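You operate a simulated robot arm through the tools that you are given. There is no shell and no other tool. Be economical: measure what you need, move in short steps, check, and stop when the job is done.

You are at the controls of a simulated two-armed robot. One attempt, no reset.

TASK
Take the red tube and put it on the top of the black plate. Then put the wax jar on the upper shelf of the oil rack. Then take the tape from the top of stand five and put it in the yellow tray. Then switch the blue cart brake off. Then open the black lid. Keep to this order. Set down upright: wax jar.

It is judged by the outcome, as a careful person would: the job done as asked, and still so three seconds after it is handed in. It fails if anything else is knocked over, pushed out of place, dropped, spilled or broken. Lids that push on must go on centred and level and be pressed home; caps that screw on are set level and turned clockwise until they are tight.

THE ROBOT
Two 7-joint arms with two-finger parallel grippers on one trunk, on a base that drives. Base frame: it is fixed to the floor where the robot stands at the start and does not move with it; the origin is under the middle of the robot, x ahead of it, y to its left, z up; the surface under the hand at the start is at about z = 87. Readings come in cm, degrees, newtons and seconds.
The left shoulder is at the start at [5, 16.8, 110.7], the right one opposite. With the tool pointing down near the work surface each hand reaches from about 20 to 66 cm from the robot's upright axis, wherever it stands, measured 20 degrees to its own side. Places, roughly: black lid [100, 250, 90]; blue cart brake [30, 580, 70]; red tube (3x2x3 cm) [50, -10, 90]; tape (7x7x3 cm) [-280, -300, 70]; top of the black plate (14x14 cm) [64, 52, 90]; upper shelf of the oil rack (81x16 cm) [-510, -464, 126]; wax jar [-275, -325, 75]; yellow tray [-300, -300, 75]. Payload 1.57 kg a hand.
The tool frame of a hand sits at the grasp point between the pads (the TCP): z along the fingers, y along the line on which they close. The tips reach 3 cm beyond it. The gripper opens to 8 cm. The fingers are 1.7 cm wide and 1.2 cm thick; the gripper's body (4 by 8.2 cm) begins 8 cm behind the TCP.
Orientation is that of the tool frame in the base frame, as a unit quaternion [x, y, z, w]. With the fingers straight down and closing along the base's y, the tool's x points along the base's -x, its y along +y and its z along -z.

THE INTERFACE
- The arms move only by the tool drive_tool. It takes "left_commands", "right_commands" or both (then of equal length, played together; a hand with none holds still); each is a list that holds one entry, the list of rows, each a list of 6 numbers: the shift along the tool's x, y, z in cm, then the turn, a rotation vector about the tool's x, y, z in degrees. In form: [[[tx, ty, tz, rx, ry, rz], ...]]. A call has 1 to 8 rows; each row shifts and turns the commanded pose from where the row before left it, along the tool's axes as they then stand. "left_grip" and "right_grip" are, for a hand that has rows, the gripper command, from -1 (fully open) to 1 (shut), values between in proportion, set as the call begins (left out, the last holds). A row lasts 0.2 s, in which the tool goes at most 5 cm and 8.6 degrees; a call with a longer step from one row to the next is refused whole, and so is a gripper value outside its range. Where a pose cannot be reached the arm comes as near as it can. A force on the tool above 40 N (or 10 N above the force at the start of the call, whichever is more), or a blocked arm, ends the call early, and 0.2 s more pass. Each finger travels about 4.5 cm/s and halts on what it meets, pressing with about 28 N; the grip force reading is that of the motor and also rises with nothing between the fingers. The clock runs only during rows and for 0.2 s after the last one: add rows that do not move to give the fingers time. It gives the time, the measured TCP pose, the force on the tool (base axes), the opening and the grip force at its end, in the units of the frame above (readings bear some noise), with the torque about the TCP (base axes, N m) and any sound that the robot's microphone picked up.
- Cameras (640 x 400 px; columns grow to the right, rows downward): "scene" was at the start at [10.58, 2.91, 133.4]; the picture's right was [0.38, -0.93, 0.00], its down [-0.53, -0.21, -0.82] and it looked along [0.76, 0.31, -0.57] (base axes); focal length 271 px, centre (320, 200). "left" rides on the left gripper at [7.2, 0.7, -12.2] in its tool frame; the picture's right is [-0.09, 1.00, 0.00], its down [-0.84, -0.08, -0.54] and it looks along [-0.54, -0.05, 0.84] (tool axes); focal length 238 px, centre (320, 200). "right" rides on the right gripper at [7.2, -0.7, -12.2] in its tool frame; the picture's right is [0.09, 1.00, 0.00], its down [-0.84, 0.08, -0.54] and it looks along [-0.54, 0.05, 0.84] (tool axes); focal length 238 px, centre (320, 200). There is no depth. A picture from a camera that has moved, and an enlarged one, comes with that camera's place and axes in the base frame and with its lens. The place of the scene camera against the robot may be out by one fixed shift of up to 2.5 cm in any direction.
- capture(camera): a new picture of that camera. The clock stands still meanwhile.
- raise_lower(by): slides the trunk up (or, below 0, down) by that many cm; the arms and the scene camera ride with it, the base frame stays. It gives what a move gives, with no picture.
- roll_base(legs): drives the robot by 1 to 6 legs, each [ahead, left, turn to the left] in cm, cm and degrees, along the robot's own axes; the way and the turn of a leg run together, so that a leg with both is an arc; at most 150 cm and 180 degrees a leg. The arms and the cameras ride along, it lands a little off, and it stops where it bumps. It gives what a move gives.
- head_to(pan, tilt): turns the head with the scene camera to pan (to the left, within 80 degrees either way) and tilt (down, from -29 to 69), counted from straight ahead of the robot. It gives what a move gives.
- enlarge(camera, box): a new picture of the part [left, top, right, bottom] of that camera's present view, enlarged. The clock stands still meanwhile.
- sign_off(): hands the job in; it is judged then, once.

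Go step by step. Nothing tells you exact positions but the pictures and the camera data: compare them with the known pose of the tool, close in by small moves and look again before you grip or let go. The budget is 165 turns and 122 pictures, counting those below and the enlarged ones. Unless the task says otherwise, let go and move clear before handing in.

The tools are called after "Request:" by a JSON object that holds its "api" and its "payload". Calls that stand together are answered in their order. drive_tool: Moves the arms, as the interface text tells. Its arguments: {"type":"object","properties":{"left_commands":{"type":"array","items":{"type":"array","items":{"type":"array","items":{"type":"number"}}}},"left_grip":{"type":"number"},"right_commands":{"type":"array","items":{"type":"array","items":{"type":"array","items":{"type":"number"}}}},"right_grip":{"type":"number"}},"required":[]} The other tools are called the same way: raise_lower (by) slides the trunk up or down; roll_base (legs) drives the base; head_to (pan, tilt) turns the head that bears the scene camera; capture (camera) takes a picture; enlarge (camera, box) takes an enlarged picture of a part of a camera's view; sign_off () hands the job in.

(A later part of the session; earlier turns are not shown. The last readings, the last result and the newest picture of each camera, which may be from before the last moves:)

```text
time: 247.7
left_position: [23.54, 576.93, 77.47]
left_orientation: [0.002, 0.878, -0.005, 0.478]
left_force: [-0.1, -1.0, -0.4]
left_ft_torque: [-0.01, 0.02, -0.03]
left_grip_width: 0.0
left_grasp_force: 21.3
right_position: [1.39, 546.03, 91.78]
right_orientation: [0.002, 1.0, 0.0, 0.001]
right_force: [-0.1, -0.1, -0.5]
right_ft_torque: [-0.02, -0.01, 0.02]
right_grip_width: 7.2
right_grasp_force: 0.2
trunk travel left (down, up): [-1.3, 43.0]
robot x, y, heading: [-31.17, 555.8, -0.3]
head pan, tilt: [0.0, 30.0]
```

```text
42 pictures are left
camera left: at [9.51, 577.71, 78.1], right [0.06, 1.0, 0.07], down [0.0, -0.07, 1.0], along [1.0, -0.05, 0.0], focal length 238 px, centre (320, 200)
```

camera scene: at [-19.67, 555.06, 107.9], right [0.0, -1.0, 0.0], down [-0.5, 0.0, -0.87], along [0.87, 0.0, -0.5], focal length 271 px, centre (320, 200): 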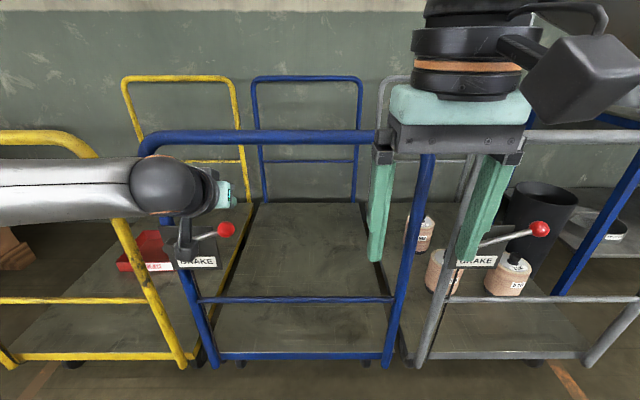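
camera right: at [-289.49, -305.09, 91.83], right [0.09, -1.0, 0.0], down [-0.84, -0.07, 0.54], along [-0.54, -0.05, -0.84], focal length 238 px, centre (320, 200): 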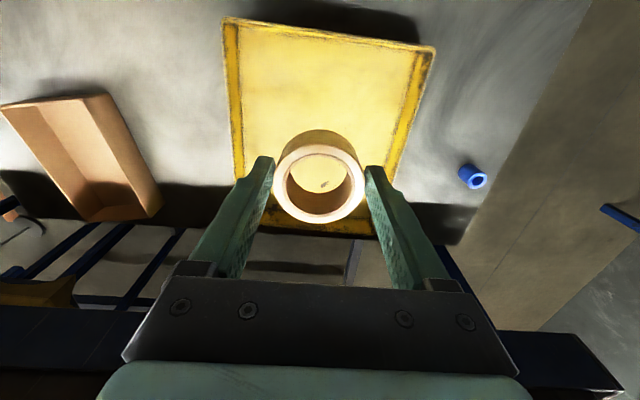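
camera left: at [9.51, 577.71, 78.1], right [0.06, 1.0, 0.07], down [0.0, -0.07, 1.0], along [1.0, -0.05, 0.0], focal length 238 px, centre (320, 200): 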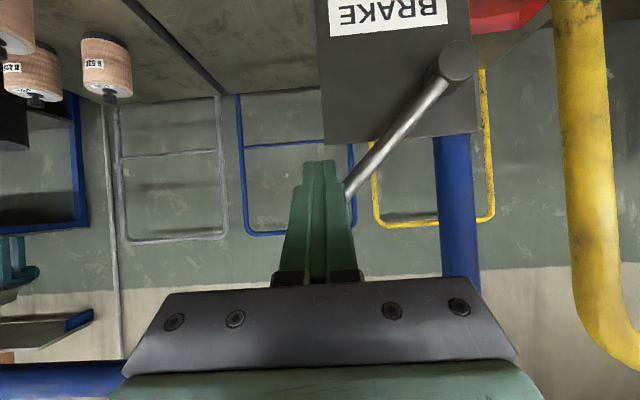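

Request:
{"api": "drive_tool", "payload": {"left_commands": [[[-0.5, 0.9, -0.33, 0, 0, 0], [-0.5, 0.9, -0.33, 0, 0, 0], [-0.4, 1.0, -0.25, 0, 0, 0], [-0.3, 1.0, -0.2, 0, 0, 0], [0, 0, 0, 0, 0, 0]]]}}

Request:
{"api": "capture", "payload": {"camera": "left"}}

Request:
{"api": "capture", "payload": {"camera": "scene"}}

```text
time: 248.9
left_position: [23.5, 580.66, 79.27]
left_orientation: [0.0, 0.879, -0.004, 0.477]
left_force: [0.4, -0.9, -0.1]
left_ft_torque: [-0.01, 0.04, -0.02]
left_grip_width: 0.0
left_grasp_force: 22.0
right_position: [1.31, 546.09, 91.73]
right_orientation: [0.002, 1.0, 0.0, 0.001]
right_force: [-0.3, -0.1, -0.3]
right_ft_torque: [-0.01, 0.06, 0.02]
right_grip_width: 7.18
right_grasp_force: 0.2
trunk travel left (down, up): [-1.3, 43.0]
robot x, y, heading: [-30.96, 555.66, -0.2]
head pan, tilt: [0.0, 30.0]
```

```text
41 pictures are left
camera left: at [9.41, 581.48, 80.03], right [0.05, 1.0, 0.07], down [0.0, -0.07, 1.0], along [1.0, -0.05, 0.0], focal length 238 px, centre (320, 200)
```

left: 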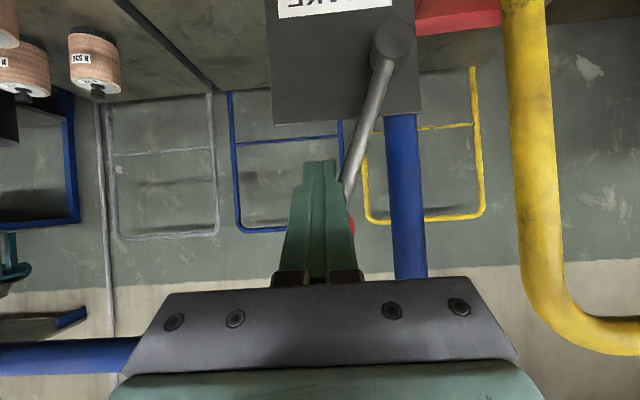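

```text
40 pictures are left
camera scene: at [-19.65, 555.06, 107.9], right [0.0, -1.0, 0.0], down [-0.5, 0.0, -0.87], along [0.87, 0.0, -0.5], focal length 271 px, centre (320, 200)
```

scene: 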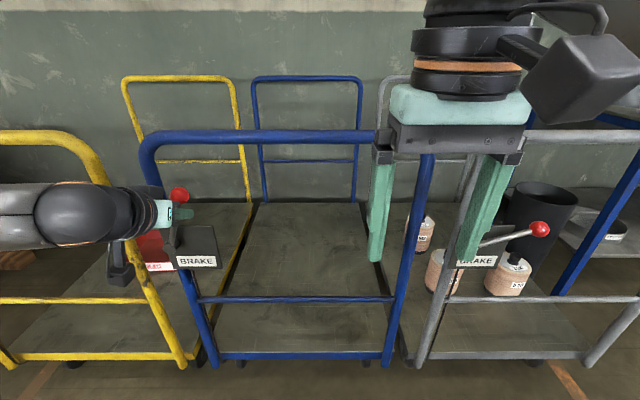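

Request:
{"api": "drive_tool", "payload": {"left_commands": [[[-0.3, 1.0, -0.2, 0, 0, 0], [-0.2, 1.0, -0.1, 0, 0, 0], [0, 1.0, 0, 0, 0, 0], [0, 1.0, 0, 0, 0, 0], [0, 0, 0, 0, 0, 0]]]}}

Request:
{"api": "capture", "payload": {"camera": "left"}}

```text
time: 250.1
left_position: [23.62, 584.51, 80.14]
left_orientation: [0.003, 0.879, -0.005, 0.477]
left_force: [0.6, -10.8, -0.9]
left_ft_torque: [-0.09, 0.01, -0.24]
left_grip_width: 0.0
left_grasp_force: 21.6
right_position: [1.38, 546.18, 91.67]
right_orientation: [0.001, 1.0, 0.0, 0.001]
right_force: [-0.9, 0.2, 0.6]
right_ft_torque: [0.01, -0.02, 0.0]
right_grip_width: 7.18
right_grasp_force: 0.1
trunk travel left (down, up): [-1.3, 43.0]
robot x, y, heading: [-31.04, 555.52, -0.3]
head pan, tilt: [0.0, 30.0]
```

```text
39 pictures are left
camera left: at [9.46, 585.38, 80.74], right [0.06, 1.0, 0.07], down [0.0, -0.07, 1.0], along [1.0, -0.06, 0.0], focal length 238 px, centre (320, 200)
```

left: 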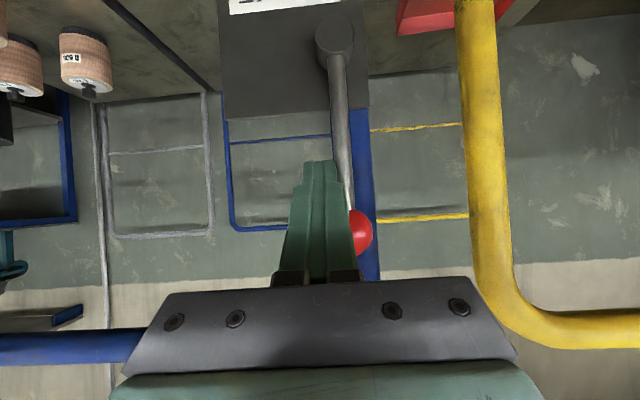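

Resistance of 11 N begins with the lever just past vertical. I push a little more to confirm the stop.

Request:
{"api": "drive_tool", "payload": {"left_commands": [[[0, 0.4, 0, 0, 0, 0], [0, 0.4, 0, 0, 0, 0], [0, 0, 0, 0, 0, 0]]]}}

Request:
{"api": "capture", "payload": {"camera": "left"}}

```text
time: 250.9
left_position: [23.61, 585.15, 80.11]
left_orientation: [0.007, 0.878, -0.008, 0.478]
left_force: [4.7, -25.1, -2.3]
left_ft_torque: [-0.33, -0.03, -0.56]
left_grip_width: 0.0
left_grasp_force: 21.5
right_position: [1.38, 545.93, 91.67]
right_orientation: [0.002, 1.0, 0.001, 0.001]
right_force: [0.0, -0.4, 0.1]
right_ft_torque: [0.0, 0.0, 0.0]
right_grip_width: 7.2
right_grasp_force: 0.1
trunk travel left (down, up): [-1.3, 43.0]
robot x, y, heading: [-30.9, 555.57, -0.2]
head pan, tilt: [0.0, 30.0]
```

```text
38 pictures are left
camera left: at [9.53, 586.1, 80.72], right [0.07, 1.0, 0.07], down [0.0, -0.07, 1.0], along [1.0, -0.07, 0.0], focal length 238 px, centre (320, 200)
```

left: 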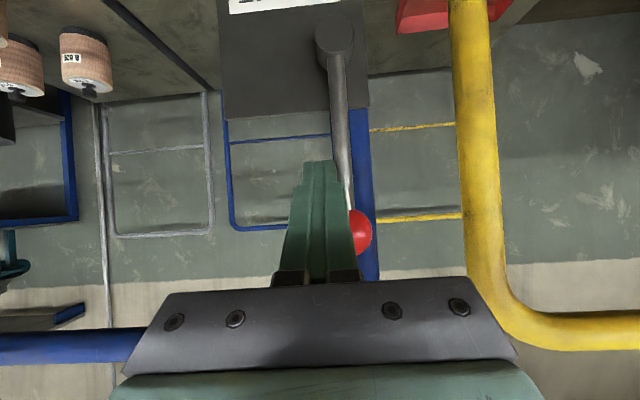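

The lever is at its other stop, about vertical: brake off. I withdraw the hand and check that it stays.

Request:
{"api": "drive_tool", "payload": {"left_commands": [[[0, -1.5, 0, 0, 0, 0], [0, -1.5, 0, 0, 0, 0], [2.4, 0, -3.6, 0, 0, 0], [2.4, 0, -3.6, 0, 0, 0], [0, 0, 0, 0, 0, 0]]]}}

Request:
{"api": "roll_base", "payload": {"legs": [[-40, 0, 0]]}}

Request:
{"api": "capture", "payload": {"camera": "scene"}}

```text
time: 252.1
left_position: [14.94, 582.58, 79.98]
left_orientation: [0.001, 0.879, -0.003, 0.478]
left_force: [0.3, 0.5, -0.2]
left_ft_torque: [0.05, -0.02, -0.01]
left_grip_width: 0.02
left_grasp_force: 21.2
right_position: [1.29, 546.18, 91.78]
right_orientation: [0.001, 1.0, 0.0, 0.001]
right_force: [0.0, 0.3, 0.3]
right_ft_torque: [0.03, 0.04, -0.02]
right_grip_width: 7.19
right_grasp_force: 0.0
trunk travel left (down, up): [-1.3, 43.0]
robot x, y, heading: [-30.9, 555.6, 0.0]
head pan, tilt: [0.0, 30.0]
```

```text
time: 254.6
left_position: [-23.85, 582.47, 79.96]
left_orientation: [0.002, 0.878, -0.004, 0.478]
left_force: [-0.4, -0.2, 0.2]
left_ft_torque: [0.04, 0.01, 0.02]
left_grip_width: 0.0
left_grasp_force: 21.1
right_position: [-37.62, 546.24, 91.72]
right_orientation: [0.004, 1.0, 0.0, 0.002]
right_force: [0.2, 0.6, 0.1]
right_ft_torque: [0.02, -0.01, -0.01]
right_grip_width: 7.19
right_grasp_force: 0.1
trunk travel left (down, up): [-1.3, 43.0]
robot x, y, heading: [-69.72, 555.49, -0.2]
head pan, tilt: [0.0, 30.0]
```

```text
37 pictures are left
camera scene: at [-58.56, 555.2, 107.9], right [-0.01, -1.0, 0.0], down [-0.5, 0.0, -0.87], along [0.87, -0.01, -0.5], focal length 271 px, centre (320, 200)
```

scene: 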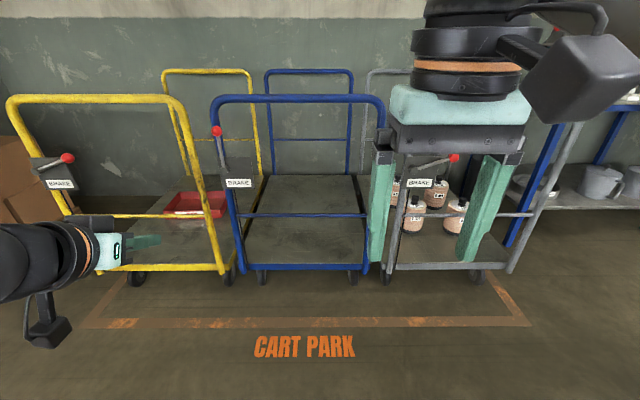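

The blue cart's lever now stands up while the others are unchanged. I raise the trunk, back a bit and strafe to the black lid's table.

Request:
{"api": "raise_lower", "payload": {"by": 26}}

Request:
{"api": "roll_base", "payload": {"legs": [[-25, 0, 0], [0, -145, 0], [0, -145, 0]]}}

Request:
{"api": "capture", "payload": {"camera": "scene"}}

```text
time: 257.2
left_position: [-23.95, 582.56, 105.9]
left_orientation: [0.002, 0.879, -0.004, 0.478]
left_force: [-0.2, 0.5, 0.5]
left_ft_torque: [0.01, 0.04, 0.03]
left_grip_width: 0.0
left_grasp_force: 21.3
right_position: [-37.66, 546.19, 117.65]
right_orientation: [0.003, 1.0, -0.001, 0.0]
right_force: [0.0, -0.6, 0.1]
right_ft_torque: [0.0, -0.03, 0.02]
right_grip_width: 7.21
right_grasp_force: 0.0
trunk travel left (down, up): [-27.3, 17.0]
robot x, y, heading: [-69.86, 555.67, -0.4]
head pan, tilt: [0.0, 30.0]
```

```text
time: 283.9
left_position: [-52.94, 293.21, 105.91]
left_orientation: [0.009, 0.878, -0.007, 0.478]
left_force: [-1.0, -0.5, -0.4]
left_ft_torque: [-0.01, 0.04, -0.02]
left_grip_width: 0.01
left_grasp_force: 21.0
right_position: [-67.35, 257.04, 117.69]
right_orientation: [0.012, 1.0, 0.001, 0.001]
right_force: [-0.1, 0.2, 0.7]
right_ft_torque: [-0.04, -0.01, 0.02]
right_grip_width: 7.18
right_grasp_force: 0.0
trunk travel left (down, up): [-27.3, 17.0]
robot x, y, heading: [-99.71, 267.35, -1.4]
head pan, tilt: [0.0, 30.0]
```

```text
36 pictures are left
camera scene: at [-88.01, 266.44, 133.9], right [-0.02, -1.0, 0.0], down [-0.5, 0.01, -0.87], along [0.87, -0.02, -0.5], focal length 271 px, centre (320, 200)
```

scene: 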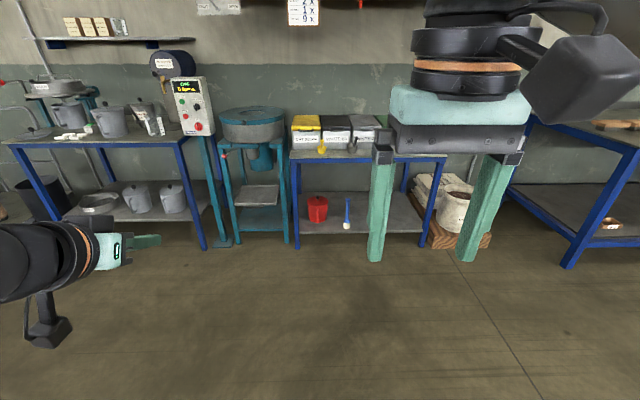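

Request:
{"api": "enlarge", "payload": {"camera": "scene", "box": [200, 85, 400, 215]}}

```text
3.08 times, centred on (300, 150) of scene
camera zoom: at [-88.01, 266.44, 133.9], right [-0.02, -1.0, 0.0], down [-0.5, 0.01, -0.87], along [0.87, -0.02, -0.5], focal length 834 px, centre (382, 354)
```

zoom: 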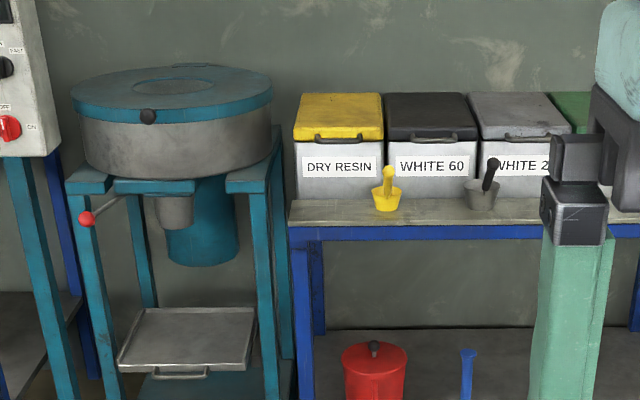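

The black lid belongs to the "WHITE 60" bin, with a handle bar along its front edge. I drive closer to see it.

Request:
{"api": "roll_base", "payload": {"legs": [[100, 0, 1.4]]}}

Request:
{"api": "head_to", "payload": {"pan": -10, "tilt": 35}}

Request:
{"api": "capture", "payload": {"camera": "scene"}}

```text
time: 289.1
left_position: [45.75, 297.05, 105.96]
left_orientation: [-0.018, 0.878, 0.007, 0.478]
left_force: [0.7, 0.0, -0.7]
left_ft_torque: [0.03, -0.01, -0.01]
left_grip_width: 0.0
left_grasp_force: 21.6
right_position: [33.74, 260.14, 117.77]
right_orientation: [-0.021, 1.0, 0.0, 0.001]
right_force: [-0.5, 0.1, -1.0]
right_ft_torque: [0.03, 0.01, 0.0]
right_grip_width: 7.21
right_grasp_force: 0.1
trunk travel left (down, up): [-27.3, 17.0]
robot x, y, heading: [1.18, 267.92, 2.4]
head pan, tilt: [0.0, 30.0]
```

```text
time: 289.9
left_position: [45.81, 297.04, 106.03]
left_orientation: [-0.019, 0.878, 0.008, 0.478]
left_force: [0.4, -0.6, 0.0]
left_ft_torque: [0.03, -0.01, 0.02]
left_grip_width: 0.0
left_grasp_force: 21.3
right_position: [33.84, 260.14, 117.74]
right_orientation: [-0.021, 1.0, -0.001, 0.001]
right_force: [0.2, 0.4, 0.3]
right_ft_torque: [0.03, 0.01, -0.02]
right_grip_width: 7.22
right_grasp_force: 0.1
trunk travel left (down, up): [-27.3, 17.0]
robot x, y, heading: [1.15, 267.8, 2.4]
head pan, tilt: [-10.0, 35.0]
```

```text
34 pictures are left
camera scene: at [12.19, 266.64, 133.13], right [-0.13, -0.99, 0.0], down [-0.57, 0.08, -0.82], along [0.81, -0.11, -0.57], focal length 271 px, centre (320, 200)
```

scene: 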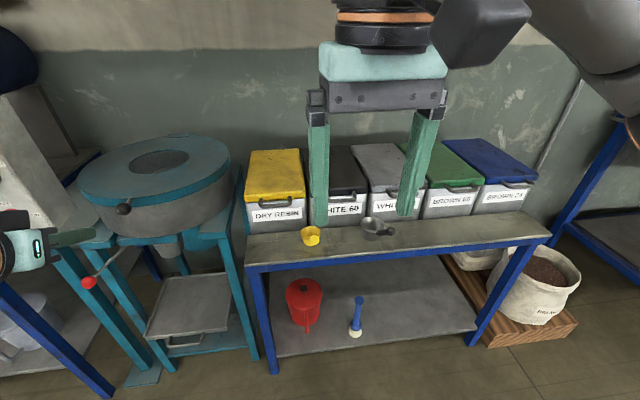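

Request:
{"api": "capture", "payload": {"camera": "right"}}

Request:
{"api": "enlarge", "payload": {"camera": "scene", "box": [230, 130, 430, 260]}}

```text
33 pictures are left
camera right: at [26.65, 259.25, 129.94], right [-0.13, 0.99, 0.0], down [0.83, 0.11, 0.54], along [0.54, 0.07, -0.84], focal length 238 px, centre (320, 200)
```

right: 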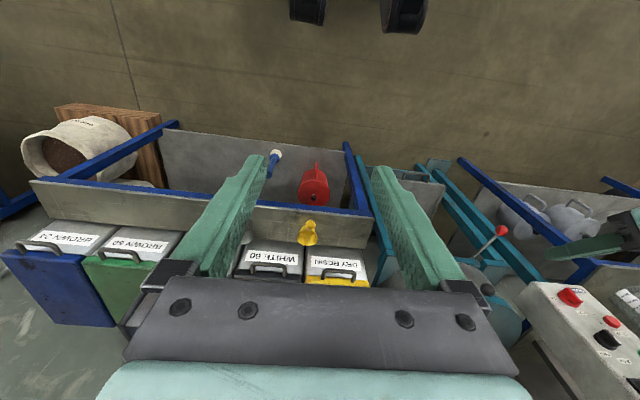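

```text
3.08 times, centred on (330, 195) of scene
camera zoom: at [12.19, 266.64, 133.13], right [-0.13, -0.99, 0.0], down [-0.57, 0.08, -0.82], along [0.81, -0.11, -0.57], focal length 834 px, centre (289, 215)
```

zoom: 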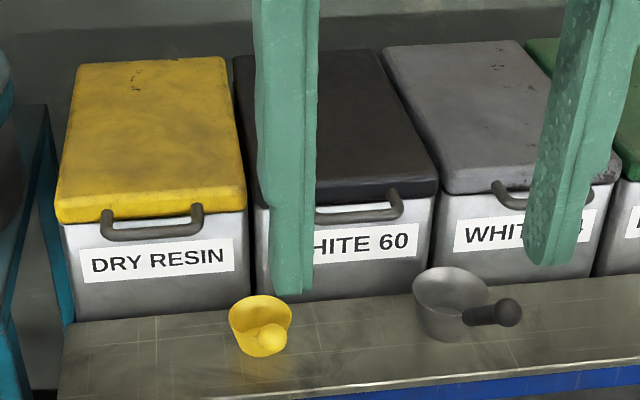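

The lid's handle is a bail sticking out forward at about [75, 253, 89]. I shift the base slightly, tilt the right hand and close its fingers to hook under the bail.

Request:
{"api": "roll_base", "payload": {"legs": [[0, 3, -2.4]]}}

Request:
{"api": "drive_tool", "payload": {"right_commands": [[[-4, -2, 0, 0, 0, 0], [-4, -2, 0, 0, 0, 0], [-4, -2, 0, 0, 0, 0], [0, -1.5, 0, 0, 0, 0], [0, 0, 0, 0, 0, 0]]], "right_grip": 1}}

Request:
{"api": "drive_tool", "payload": {"right_commands": [[[0, 0, 0, 0, -8, 0], [0, 0, 0, 0, -8, 0], [0, 0, 0, 0, -8, 0], [0, 0, 0, 0, -8, 0], [0, 0, 0, 0, -8, 0], [0, 0, 0, 0, -8, 0], [0, 0, 0, 0, -8, 0], [0, 0, 0, 0, 0, 0]]]}}

Request:
{"api": "capture", "payload": {"camera": "right"}}

Request:
{"api": "capture", "payload": {"camera": "scene"}}

```text
time: 290.8
left_position: [46.97, 298.3, 106.06]
left_orientation: [-0.001, 0.879, -0.003, 0.478]
left_force: [0.4, 1.2, 0.4]
left_ft_torque: [0.01, -0.01, -0.01]
left_grip_width: 0.0
left_grasp_force: 21.3
right_position: [33.42, 261.87, 117.76]
right_orientation: [0.001, 1.0, 0.0, 0.001]
right_force: [0.3, 0.4, 1.0]
right_ft_torque: [0.02, -0.02, -0.03]
right_grip_width: 7.18
right_grasp_force: 0.1
trunk travel left (down, up): [-27.3, 17.0]
robot x, y, heading: [1.04, 270.93, 0.1]
head pan, tilt: [-10.0, 35.0]
```

```text
time: 292.0
left_position: [46.93, 298.27, 106.02]
left_orientation: [0.0, 0.878, -0.003, 0.478]
left_force: [0.2, 0.1, 0.5]
left_ft_torque: [-0.01, 0.02, 0.0]
left_grip_width: 0.0
left_grasp_force: 21.3
right_position: [45.48, 254.37, 117.76]
right_orientation: [0.0, 1.0, 0.0, 0.0]
right_force: [0.1, -0.7, -0.6]
right_ft_torque: [0.01, -0.01, -0.02]
right_grip_width: 0.0
right_grasp_force: 18.6
trunk travel left (down, up): [-27.3, 17.0]
robot x, y, heading: [0.98, 271.11, 0.2]
head pan, tilt: [-10.0, 35.0]
```

```text
time: 293.8
left_position: [46.98, 298.25, 105.96]
left_orientation: [0.0, 0.878, -0.002, 0.478]
left_force: [-0.3, 0.6, 0.8]
left_ft_torque: [-0.02, 0.0, -0.02]
left_grip_width: 0.0
left_grasp_force: 21.8
right_position: [45.36, 254.44, 117.8]
right_orientation: [0.001, 0.882, 0.0, 0.471]
right_force: [1.3, 0.2, -0.8]
right_ft_torque: [-0.03, -0.01, 0.01]
right_grip_width: 0.0
right_grasp_force: 21.1
trunk travel left (down, up): [-27.3, 17.0]
robot x, y, heading: [0.94, 271.14, 0.1]
head pan, tilt: [-10.0, 35.0]
```

```text
31 pictures are left
camera right: at [31.2, 253.8, 118.61], right [-0.05, 1.0, -0.08], down [0.02, 0.08, 1.0], along [1.0, 0.05, -0.02], focal length 238 px, centre (320, 200)
```

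right: 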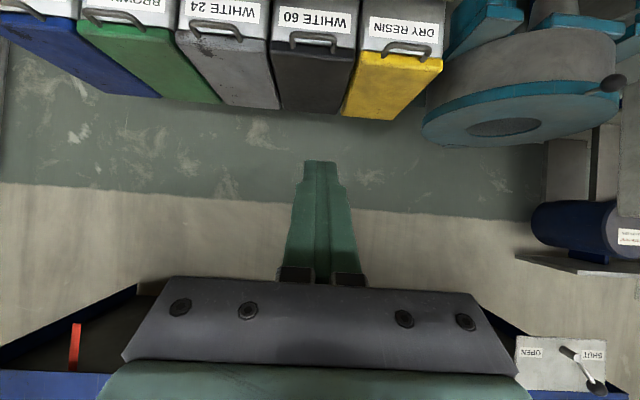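

```text
30 pictures are left
camera scene: at [12.07, 269.18, 133.12], right [-0.17, -0.98, 0.0], down [-0.56, 0.1, -0.82], along [0.81, -0.14, -0.57], focal length 271 px, centre (320, 200)
```

scene: 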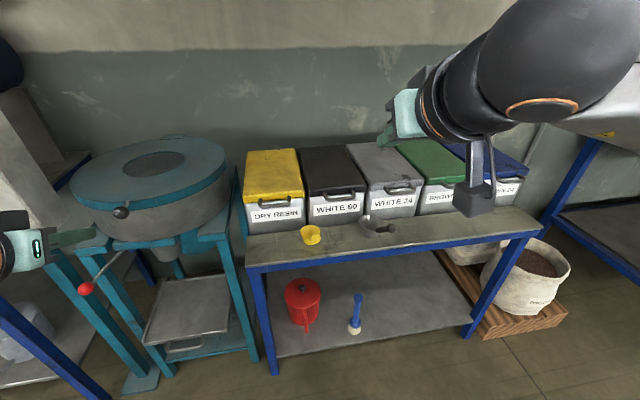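

I need depth: I lower the trunk 18 cm and take the view again.

Request:
{"api": "raise_lower", "payload": {"by": -18}}

Request:
{"api": "capture", "payload": {"camera": "right"}}

```text
time: 295.8
left_position: [46.92, 298.21, 87.8]
left_orientation: [0.0, 0.879, -0.003, 0.478]
left_force: [-0.2, 0.0, -0.3]
left_ft_torque: [-0.02, 0.02, 0.01]
left_grip_width: 0.0
left_grasp_force: 21.0
right_position: [45.37, 254.41, 99.82]
right_orientation: [0.0, 0.882, 0.0, 0.471]
right_force: [-0.5, 0.8, 0.7]
right_ft_torque: [0.0, 0.01, -0.01]
right_grip_width: 0.01
right_grasp_force: 21.3
trunk travel left (down, up): [-9.3, 35.0]
robot x, y, heading: [1.22, 271.17, 0.0]
head pan, tilt: [-10.0, 35.0]
```

```text
29 pictures are left
camera right: at [31.2, 253.79, 100.63], right [-0.05, 1.0, -0.08], down [0.02, 0.08, 1.0], along [1.0, 0.05, -0.02], focal length 238 px, centre (320, 200)
```

right: 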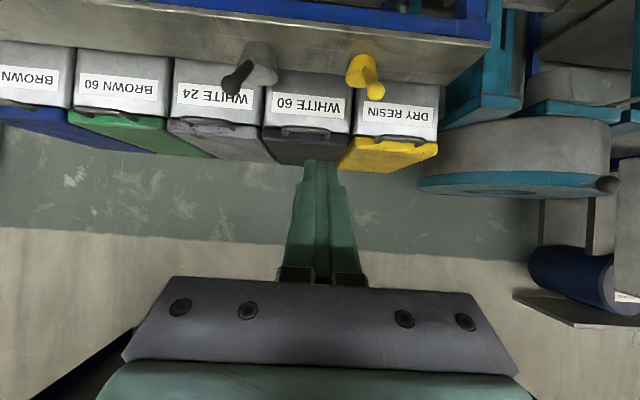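

The handle bar is at about [76.7, 252.7, 87], lid front about x 79, hinge about x 106. I zoom on the bail.

Request:
{"api": "enlarge", "payload": {"camera": "right", "box": [230, 60, 390, 180]}}

```text
3.33 times, centred on (310, 120) of right
camera zoom: at [31.2, 253.79, 100.63], right [-0.05, 1.0, -0.08], down [0.02, 0.08, 1.0], along [1.0, 0.05, -0.02], focal length 794 px, centre (353, 467)
```

zoom: 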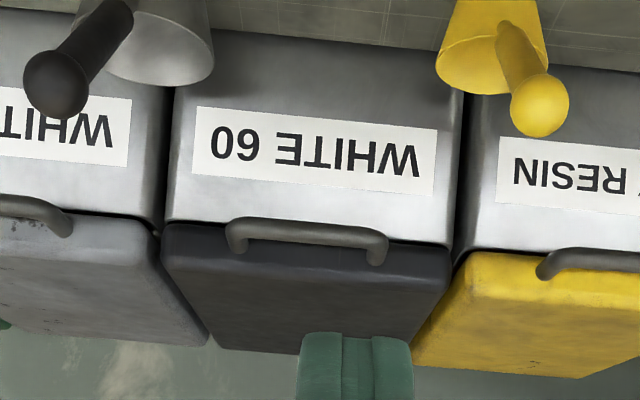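

Plan: raise the left hand clear of the feeder, roll ahead 19 cm, then bring the right fingertips below the bail.

Request:
{"api": "drive_tool", "payload": {"left_commands": [[[-4.0, 0, -2.7, 0, 0, 0], [-4.0, 0, -2.7, 0, 0, 0], [-4.0, 0, -2.7, 0, 0, 0], [-4.0, 0, -2.7, 0, 0, 0], [-4.0, 0, -2.7, 0, 0, 0], [-4.0, 0, -2.7, 0, 0, 0], [0, 0, 0, 0, 0, 0]]]}}

Request:
{"api": "roll_base", "payload": {"legs": [[17, 0, 0]]}}

Request:
{"api": "capture", "payload": {"camera": "scene"}}

```text
time: 297.4
left_position: [46.45, 298.52, 117.0]
left_orientation: [0.0, 0.879, -0.003, 0.478]
left_force: [-0.5, 0.7, 0.0]
left_ft_torque: [0.04, -0.01, 0.03]
left_grip_width: 0.0
left_grasp_force: 20.7
right_position: [45.46, 254.38, 99.76]
right_orientation: [0.0, 0.883, 0.0, 0.47]
right_force: [0.1, 0.0, 0.3]
right_ft_torque: [0.0, -0.05, -0.02]
right_grip_width: 0.0
right_grasp_force: 21.4
trunk travel left (down, up): [-9.3, 35.0]
robot x, y, heading: [0.81, 271.2, -0.2]
head pan, tilt: [-10.0, 35.0]
```

```text
time: 298.9
left_position: [63.55, 298.63, 116.92]
left_orientation: [-0.001, 0.878, -0.003, 0.478]
left_force: [-0.1, -0.2, 0.8]
left_ft_torque: [0.03, 0.0, -0.03]
left_grip_width: 0.02
left_grasp_force: 21.2
right_position: [62.49, 254.49, 99.73]
right_orientation: [-0.002, 0.883, 0.001, 0.47]
right_force: [0.9, -1.1, -0.4]
right_ft_torque: [0.0, 0.03, -0.03]
right_grip_width: 0.01
right_grasp_force: 21.4
trunk travel left (down, up): [-9.3, 35.0]
robot x, y, heading: [17.82, 270.98, 0.0]
head pan, tilt: [-10.0, 35.0]
```

```text
27 pictures are left
camera scene: at [29.15, 269.23, 115.12], right [-0.17, -0.99, 0.0], down [-0.57, 0.1, -0.82], along [0.81, -0.14, -0.57], focal length 271 px, centre (320, 200)
```

scene: 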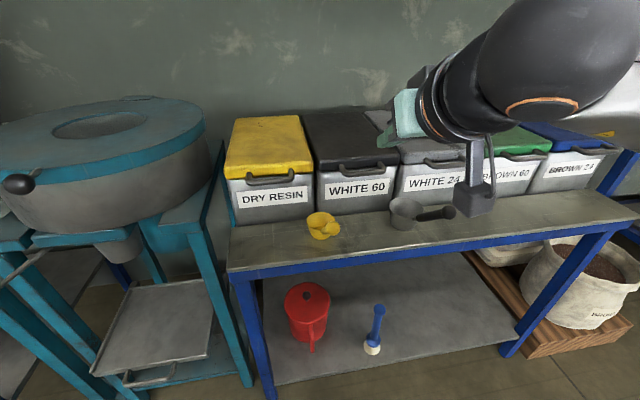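

Clear. I move the right fingertips down in front of and below the bail.

Request:
{"api": "drive_tool", "payload": {"right_commands": [[[2.6, -0.45, 3.4, 0, 0, 0], [2.6, -0.45, 3.4, 0, 0, 0], [2.6, -0.45, 3.4, 0, 0, 0], [2.6, -0.45, 3.4, 0, 0, 0], [0, 0, 0, 0, 0, 0]]]}}

Request:
{"api": "capture", "payload": {"camera": "right"}}

```text
time: 300.1
left_position: [63.41, 298.65, 116.99]
left_orientation: [-0.002, 0.878, -0.002, 0.479]
left_force: [-0.3, -0.4, 0.5]
left_ft_torque: [-0.03, -0.01, 0.02]
left_grip_width: 0.0
left_grasp_force: 20.9
right_position: [67.93, 252.57, 83.46]
right_orientation: [-0.001, 0.882, 0.001, 0.47]
right_force: [-0.5, -0.3, 0.1]
right_ft_torque: [0.02, -0.02, 0.0]
right_grip_width: 0.01
right_grasp_force: 20.8
trunk travel left (down, up): [-9.3, 35.0]
robot x, y, heading: [18.12, 270.77, 0.0]
head pan, tilt: [-10.0, 35.0]
```

```text
26 pictures are left
camera right: at [53.75, 251.97, 84.39], right [-0.05, 1.0, -0.08], down [0.02, 0.08, 1.0], along [1.0, 0.05, -0.02], focal length 238 px, centre (320, 200)
```

right: 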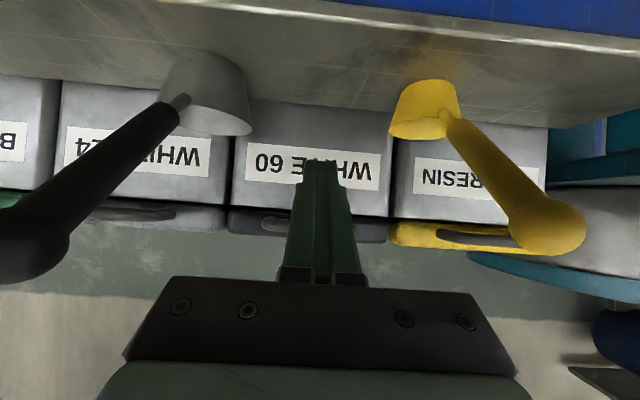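

The fingers sit between the two scoops and below the bail. I go forward 6.6 cm under the bail.

Request:
{"api": "drive_tool", "payload": {"right_commands": [[[-1.85, 0, 2.74, 0, 0, 0], [-1.85, 0, 2.74, 0, 0, 0], [0, 0, 0, 0, 0, 0]]]}}

Request:
{"api": "raise_lower", "payload": {"by": 2.5}}

Request:
{"api": "raise_lower", "payload": {"by": 2}}

Request:
{"api": "capture", "payload": {"camera": "scene"}}

```text
time: 300.9
left_position: [63.49, 298.55, 116.81]
left_orientation: [-0.001, 0.878, -0.002, 0.478]
left_force: [-0.2, 0.0, 0.7]
left_ft_torque: [0.02, 0.0, 0.02]
left_grip_width: 0.02
left_grasp_force: 21.2
right_position: [74.52, 252.61, 83.62]
right_orientation: [-0.001, 0.883, 0.001, 0.47]
right_force: [0.7, -1.0, 0.3]
right_ft_torque: [0.02, 0.0, -0.01]
right_grip_width: 0.01
right_grasp_force: 20.9
trunk travel left (down, up): [-9.3, 35.0]
robot x, y, heading: [17.96, 271.1, -0.1]
head pan, tilt: [-10.0, 35.0]
```

```text
time: 301.6
left_position: [63.57, 298.68, 119.48]
left_orientation: [-0.001, 0.879, -0.003, 0.477]
left_force: [0.1, -0.4, 0.1]
left_ft_torque: [0.01, -0.01, -0.03]
left_grip_width: 0.0
left_grasp_force: 21.1
right_position: [74.35, 252.74, 86.06]
right_orientation: [-0.001, 0.882, 0.001, 0.47]
right_force: [-0.1, 0.4, -0.7]
right_ft_torque: [0.01, 0.0, -0.04]
right_grip_width: 0.0
right_grasp_force: 21.3
trunk travel left (down, up): [-11.8, 32.5]
robot x, y, heading: [18.31, 271.24, 0.4]
head pan, tilt: [-10.0, 35.0]
```

```text
time: 302.3
left_position: [63.52, 298.7, 121.42]
left_orientation: [-0.002, 0.878, -0.002, 0.479]
left_force: [0.4, -0.4, 0.2]
left_ft_torque: [0.0, 0.03, 0.0]
left_grip_width: 0.0
left_grasp_force: 21.1
right_position: [74.38, 252.74, 88.11]
right_orientation: [-0.001, 0.883, 0.001, 0.47]
right_force: [-1.9, -0.4, -1.8]
right_ft_torque: [-0.01, 0.04, 0.0]
right_grip_width: 0.0
right_grasp_force: 21.3
trunk travel left (down, up): [-13.8, 30.5]
robot x, y, heading: [18.34, 271.15, 0.3]
head pan, tilt: [-10.0, 35.0]
```

```text
25 pictures are left
camera scene: at [29.13, 269.22, 119.63], right [-0.17, -0.99, 0.0], down [-0.57, 0.1, -0.82], along [0.81, -0.14, -0.57], focal length 271 px, centre (320, 200)
```

scene: 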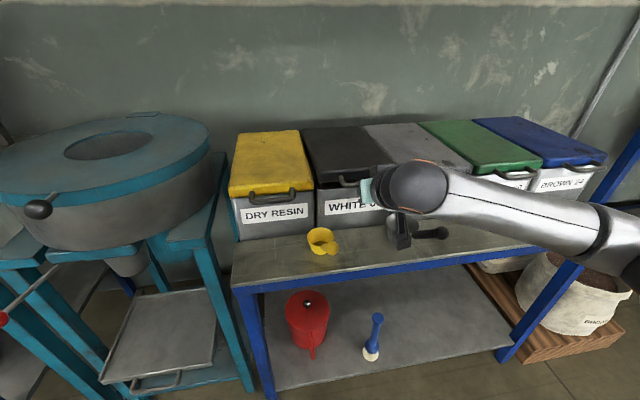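

Contact, and the lid begins to lift. I raise more.

Request:
{"api": "raise_lower", "payload": {"by": 7}}

Request:
{"api": "capture", "payload": {"camera": "scene"}}

Request:
{"api": "capture", "payload": {"camera": "right"}}

```text
time: 303.3
left_position: [63.36, 298.7, 128.44]
left_orientation: [-0.001, 0.879, -0.003, 0.477]
left_force: [-0.3, 0.5, 0.4]
left_ft_torque: [0.0, 0.02, -0.06]
left_grip_width: 0.0
left_grasp_force: 21.3
right_position: [74.4, 252.74, 95.15]
right_orientation: [-0.001, 0.882, 0.0, 0.471]
right_force: [-3.0, -0.5, -0.8]
right_ft_torque: [-0.01, 0.08, -0.01]
right_grip_width: 0.01
right_grasp_force: 21.7
trunk travel left (down, up): [-20.8, 23.5]
robot x, y, heading: [17.63, 271.46, 0.0]
head pan, tilt: [-10.0, 35.0]
```

```text
24 pictures are left
camera scene: at [29.13, 269.22, 126.62], right [-0.17, -0.99, 0.0], down [-0.57, 0.1, -0.82], along [0.81, -0.14, -0.57], focal length 271 px, centre (320, 200)
```

scene: 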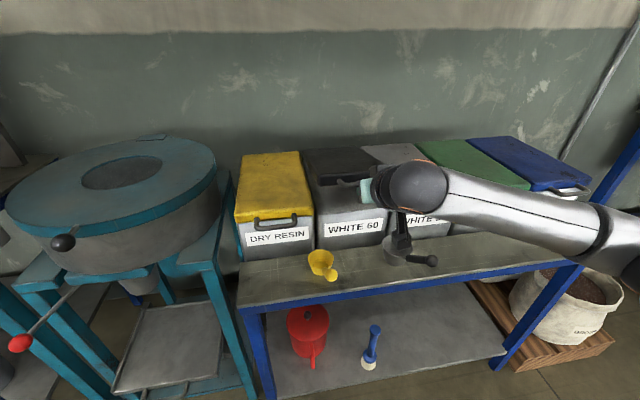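

```text
23 pictures are left
camera right: at [60.29, 252.08, 95.95], right [-0.05, 1.0, -0.08], down [0.02, 0.08, 1.0], along [1.0, 0.05, -0.02], focal length 238 px, centre (320, 200)
```

right: 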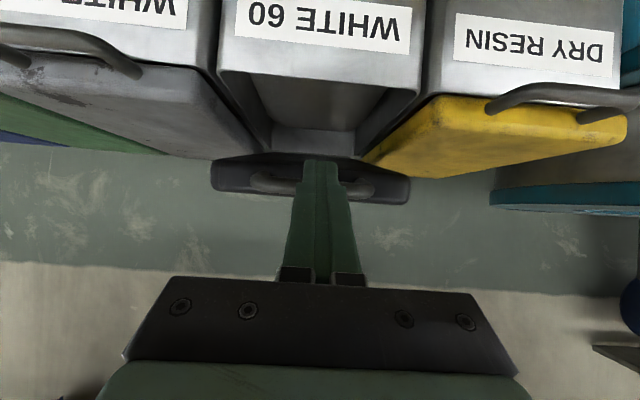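

The lid lifts about 18 degrees. I follow its arc by going ahead and up.

Request:
{"api": "roll_base", "payload": {"legs": [[5, 0, 0]]}}

Request:
{"api": "raise_lower", "payload": {"by": 8}}

Request:
{"api": "capture", "payload": {"camera": "right"}}

```text
time: 304.3
left_position: [68.54, 298.8, 128.45]
left_orientation: [-0.002, 0.878, -0.002, 0.478]
left_force: [-0.4, 0.2, 0.4]
left_ft_torque: [-0.01, -0.01, 0.02]
left_grip_width: 0.0
left_grasp_force: 20.7
right_position: [79.51, 252.66, 95.02]
right_orientation: [-0.001, 0.882, 0.001, 0.471]
right_force: [0.6, 0.8, -2.4]
right_ft_torque: [-0.02, -0.05, 0.0]
right_grip_width: 0.01
right_grasp_force: 21.2
trunk travel left (down, up): [-20.8, 23.5]
robot x, y, heading: [23.38, 271.1, -0.0]
head pan, tilt: [-10.0, 35.0]
```

```text
time: 305.4
left_position: [68.58, 298.7, 136.33]
left_orientation: [-0.001, 0.878, -0.003, 0.478]
left_force: [0.3, 0.2, 0.4]
left_ft_torque: [-0.03, 0.01, -0.01]
left_grip_width: 0.02
left_grasp_force: 21.2
right_position: [79.51, 252.63, 103.13]
right_orientation: [0.0, 0.883, 0.0, 0.47]
right_force: [-0.3, 0.0, -1.8]
right_ft_torque: [0.02, 0.01, 0.03]
right_grip_width: 0.0
right_grasp_force: 21.1
trunk travel left (down, up): [-28.8, 15.5]
robot x, y, heading: [23.37, 271.2, -0.1]
head pan, tilt: [-10.0, 35.0]
```

```text
22 pictures are left
camera right: at [65.35, 252.08, 103.96], right [-0.05, 1.0, -0.08], down [0.02, 0.08, 1.0], along [1.0, 0.05, -0.02], focal length 238 px, centre (320, 200)
```

right: 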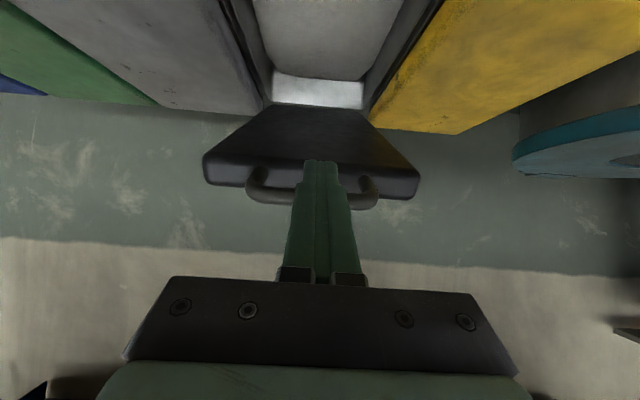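

Request:
{"api": "roll_base", "payload": {"legs": [[6, 0, 0]]}}

Request:
{"api": "raise_lower", "payload": {"by": 7}}

Request:
{"api": "capture", "payload": {"camera": "right"}}

Request:
{"api": "capture", "payload": {"camera": "scene"}}

```text
time: 306.4
left_position: [71.76, 298.6, 136.35]
left_orientation: [-0.001, 0.879, -0.003, 0.477]
left_force: [0.3, 0.1, 0.4]
left_ft_torque: [0.02, 0.03, -0.01]
left_grip_width: 0.01
left_grasp_force: 21.6
right_position: [82.5, 252.88, 104.15]
right_orientation: [-0.001, 0.878, 0.001, 0.479]
right_force: [-8.0, -0.7, 2.4]
right_ft_torque: [0.0, 0.01, -0.07]
right_grip_width: 0.01
right_grasp_force: 21.5
trunk travel left (down, up): [-28.8, 15.5]
robot x, y, heading: [26.32, 271.22, 0.2]
head pan, tilt: [-10.0, 35.0]
stopped in leg 1: the force on the tool passed its limit at 67 N (the readings are from after the stop); the commanded pose is now the measured one
```

```text
time: 307.4
left_position: [72.01, 298.6, 143.34]
left_orientation: [-0.001, 0.879, -0.003, 0.477]
left_force: [-0.1, -0.3, 0.0]
left_ft_torque: [0.0, -0.01, -0.02]
left_grip_width: 0.03
left_grasp_force: 21.4
right_position: [82.69, 252.87, 111.01]
right_orientation: [-0.001, 0.878, 0.001, 0.478]
right_force: [0.3, 0.2, 0.7]
right_ft_torque: [-0.03, 0.0, 0.03]
right_grip_width: 0.0
right_grasp_force: 21.3
trunk travel left (down, up): [-35.8, 8.5]
robot x, y, heading: [26.36, 270.85, 0.1]
head pan, tilt: [-10.0, 35.0]
```

```text
21 pictures are left
camera right: at [68.56, 252.11, 111.54], right [-0.05, 1.0, -0.08], down [0.0, 0.08, 1.0], along [1.0, 0.05, 0.0], focal length 238 px, centre (320, 200)
```

right: 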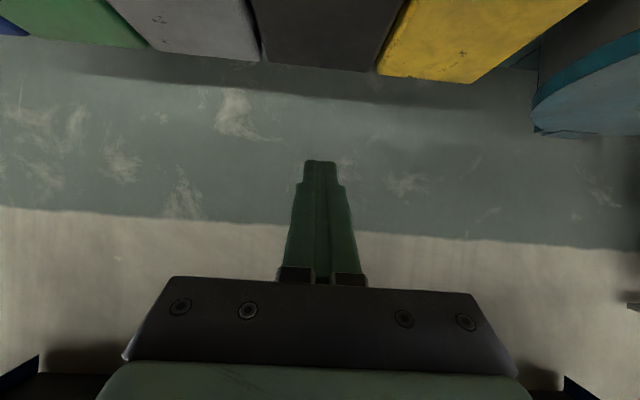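

```text
20 pictures are left
camera scene: at [37.55, 269.22, 141.62], right [-0.17, -0.99, 0.0], down [-0.57, 0.1, -0.82], along [0.81, -0.14, -0.57], focal length 271 px, centre (320, 200)
```

scene: 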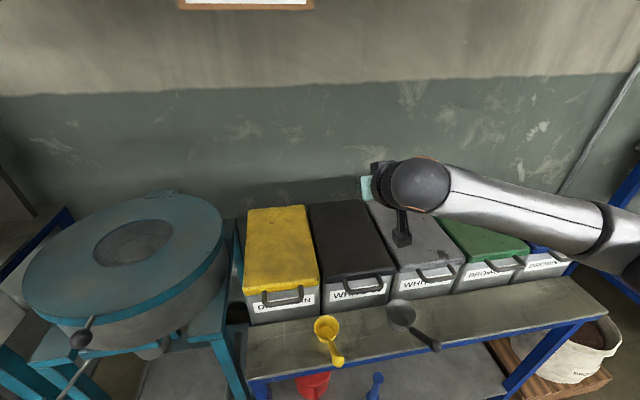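

The finger jammed against the lid front and slipped off; the lid fell shut again, nothing else moved. I retry, this time turning the tool with the lid: first back off and go down in front of the bail again.

Request:
{"api": "roll_base", "payload": {"legs": [[-10, 0, 0]]}}

Request:
{"api": "drive_tool", "payload": {"right_commands": [[[1.9, 0, -2.9, 0, 0.5, 0], [1.9, 0, -2.9, 0, 0.5, 0], [3.9, 0, 2.6, 0, 0, 0], [3.9, 0, 2.6, 0, 0, 0], [3.9, 0, 2.6, 0, 0, 0], [3.9, 0, 2.6, 0, 0, 0], [3.9, 0, 2.6, 0, 0, 0], [0, 0, 0, 0, 0, 0]]]}}

Request:
{"api": "enlarge", "payload": {"camera": "scene", "box": [220, 130, 460, 310]}}

```text
time: 308.6
left_position: [61.81, 298.67, 143.42]
left_orientation: [-0.001, 0.879, -0.003, 0.478]
left_force: [0.7, 0.6, 0.1]
left_ft_torque: [-0.01, 0.01, 0.01]
left_grip_width: 0.0
left_grasp_force: 21.2
right_position: [72.62, 252.71, 111.01]
right_orientation: [-0.001, 0.878, 0.001, 0.478]
right_force: [-0.9, 0.3, 0.1]
right_ft_torque: [-0.01, -0.02, 0.02]
right_grip_width: 0.0
right_grasp_force: 21.5
trunk travel left (down, up): [-35.8, 8.5]
robot x, y, heading: [16.36, 270.92, 0.2]
head pan, tilt: [-10.0, 35.0]
```

```text
time: 310.4
left_position: [61.81, 298.56, 143.35]
left_orientation: [-0.001, 0.879, -0.002, 0.477]
left_force: [-0.5, -0.5, -0.5]
left_ft_torque: [-0.02, 0.0, 0.01]
left_grip_width: 0.04
left_grasp_force: 21.2
right_position: [65.51, 253.55, 95.07]
right_orientation: [-0.002, 0.884, 0.003, 0.467]
right_force: [-0.2, 0.3, -0.5]
right_ft_torque: [-0.01, 0.02, 0.0]
right_grip_width: 0.0
right_grasp_force: 20.9
right hand out of reach, approached as far as the arm can: row 5, 6, 7
trunk travel left (down, up): [-35.8, 8.5]
robot x, y, heading: [16.32, 271.16, 0.3]
head pan, tilt: [-10.0, 35.0]
```

```text
2.22 times, centred on (340, 220) of scene
camera zoom: at [27.44, 269.16, 141.62], right [-0.17, -0.98, 0.0], down [-0.57, 0.1, -0.82], along [0.81, -0.14, -0.57], focal length 602 px, centre (276, 156)
```

zoom: 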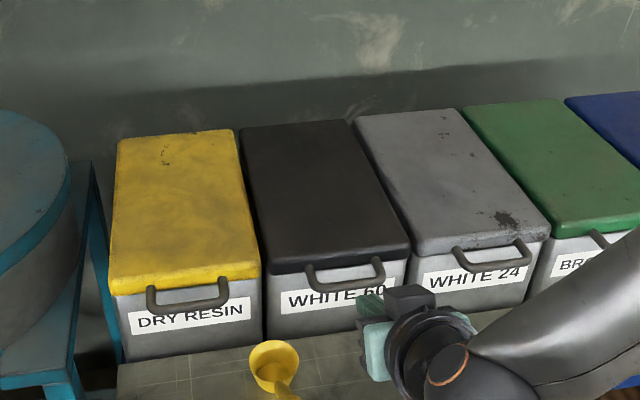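

The lid and bins stand as before. I lower the trunk to bring the fingers below bail height.

Request:
{"api": "raise_lower", "payload": {"by": -11.8}}

Request:
{"api": "roll_base", "payload": {"legs": [[9, 0, 0]]}}

Request:
{"api": "capture", "payload": {"camera": "right"}}

```text
time: 311.9
left_position: [61.82, 298.6, 131.61]
left_orientation: [-0.001, 0.879, -0.001, 0.477]
left_force: [0.2, 0.0, 0.2]
left_ft_torque: [0.01, -0.01, 0.0]
left_grip_width: 0.01
left_grasp_force: 20.8
right_position: [65.43, 253.63, 83.27]
right_orientation: [-0.002, 0.885, 0.002, 0.466]
right_force: [-0.4, 0.0, 0.7]
right_ft_torque: [0.01, 0.0, 0.03]
right_grip_width: 0.01
right_grasp_force: 21.8
trunk travel left (down, up): [-24.0, 20.3]
robot x, y, heading: [16.7, 270.99, 0.4]
head pan, tilt: [-10.0, 35.0]
```

```text
time: 313.0
left_position: [70.91, 298.69, 131.58]
left_orientation: [-0.002, 0.879, -0.002, 0.476]
left_force: [-0.3, 0.7, -0.1]
left_ft_torque: [0.0, 0.01, -0.02]
left_grip_width: 0.03
left_grasp_force: 20.6
right_position: [74.48, 253.65, 83.24]
right_orientation: [-0.001, 0.885, 0.002, 0.466]
right_force: [0.5, 0.1, 0.1]
right_ft_torque: [0.03, 0.03, 0.0]
right_grip_width: 0.0
right_grasp_force: 20.8
trunk travel left (down, up): [-24.0, 20.3]
robot x, y, heading: [25.2, 270.83, 0.2]
head pan, tilt: [-10.0, 35.0]
```

```text
18 pictures are left
camera right: at [60.36, 253.02, 84.17], right [-0.06, 1.0, -0.07], down [0.03, 0.08, 1.0], along [1.0, 0.05, -0.03], focal length 238 px, centre (320, 200)
```

right: 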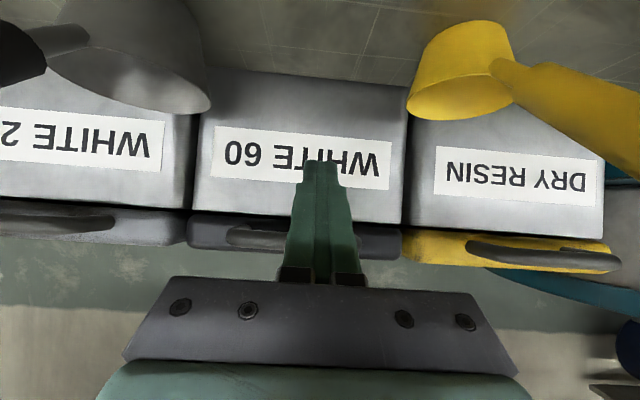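

Positioned. I raise to touch the bail and then move up along the lid's arc, turning the tool with it.

Request:
{"api": "raise_lower", "payload": {"by": 3.4}}

Request:
{"api": "drive_tool", "payload": {"right_commands": [[[-3.68, 0, -2.2, 0, 4, 0], [-3.79, 0, -1.94, 0, 4, 0], [-3.92, 0, -1.68, 0, 4, 0], [-4.01, 0, -1.41, 0, 4, 0], [0, 0, 0, 0, 0, 0]]]}}

Request:
{"api": "capture", "payload": {"camera": "right"}}

```text
time: 313.8
left_position: [70.97, 298.65, 134.97]
left_orientation: [-0.001, 0.879, -0.003, 0.477]
left_force: [-0.5, 0.3, 0.1]
left_ft_torque: [-0.03, 0.0, 0.0]
left_grip_width: 0.01
left_grasp_force: 21.7
right_position: [74.32, 253.74, 86.57]
right_orientation: [-0.001, 0.885, 0.002, 0.465]
right_force: [-0.7, 0.0, -2.1]
right_ft_torque: [0.0, 0.04, 0.02]
right_grip_width: 0.0
right_grasp_force: 21.5
trunk travel left (down, up): [-27.4, 16.9]
robot x, y, heading: [25.26, 270.72, 0.0]
head pan, tilt: [-10.0, 35.0]
```

```text
time: 314.9
left_position: [70.76, 298.54, 134.91]
left_orientation: [-0.002, 0.879, -0.002, 0.477]
left_force: [0.5, -0.6, -0.1]
left_ft_torque: [-0.02, 0.02, 0.02]
left_grip_width: 0.01
left_grasp_force: 20.9
right_position: [79.15, 253.59, 103.0]
right_orientation: [-0.001, 0.941, 0.002, 0.338]
right_force: [-0.7, 0.6, -1.2]
right_ft_torque: [0.03, 0.01, 0.01]
right_grip_width: 0.0
right_grasp_force: 21.3
trunk travel left (down, up): [-27.4, 16.9]
robot x, y, heading: [25.34, 271.05, 0.1]
head pan, tilt: [-10.0, 35.0]
```

```text
17 pictures are left
camera right: at [65.78, 252.94, 107.71], right [-0.08, 1.0, -0.06], down [0.3, 0.08, 0.95], along [0.95, 0.05, -0.3], focal length 238 px, centre (320, 200)
```

right: 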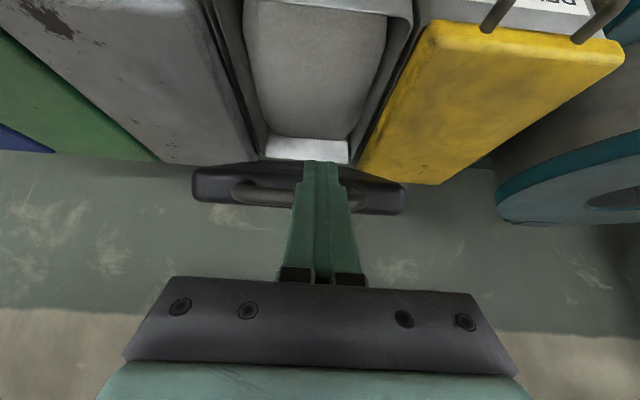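

Smooth, low force, lid about 32 degrees. I continue two more rows.

Request:
{"api": "drive_tool", "payload": {"right_commands": [[[-4.09, 0, -1.13, 0, 4, 0], [-4.15, 0, -0.85, 0, 4, 0], [0, 0, 0, 0, 0, 0]]]}}

Request:
{"api": "capture", "payload": {"camera": "right"}}

```text
time: 315.8
left_position: [70.79, 298.6, 134.9]
left_orientation: [-0.001, 0.879, -0.002, 0.477]
left_force: [0.4, 0.9, 0.4]
left_ft_torque: [-0.02, 0.0, 0.02]
left_grip_width: 0.0
left_grasp_force: 21.5
right_position: [84.28, 253.74, 109.68]
right_orientation: [-0.002, 0.963, 0.001, 0.271]
right_force: [-2.2, -0.3, -0.7]
right_ft_torque: [0.02, 0.04, 0.03]
right_grip_width: 0.0
right_grasp_force: 21.4
trunk travel left (down, up): [-27.4, 16.9]
robot x, y, heading: [25.77, 270.89, -0.1]
head pan, tilt: [-10.0, 35.0]
```

```text
16 pictures are left
camera right: at [71.72, 253.09, 116.3], right [-0.08, 1.0, -0.05], down [0.43, 0.08, 0.9], along [0.9, 0.06, -0.43], focal length 238 px, centre (320, 200)
```

right: 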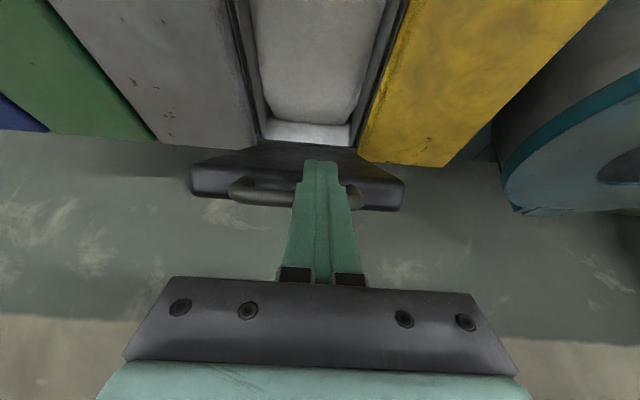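

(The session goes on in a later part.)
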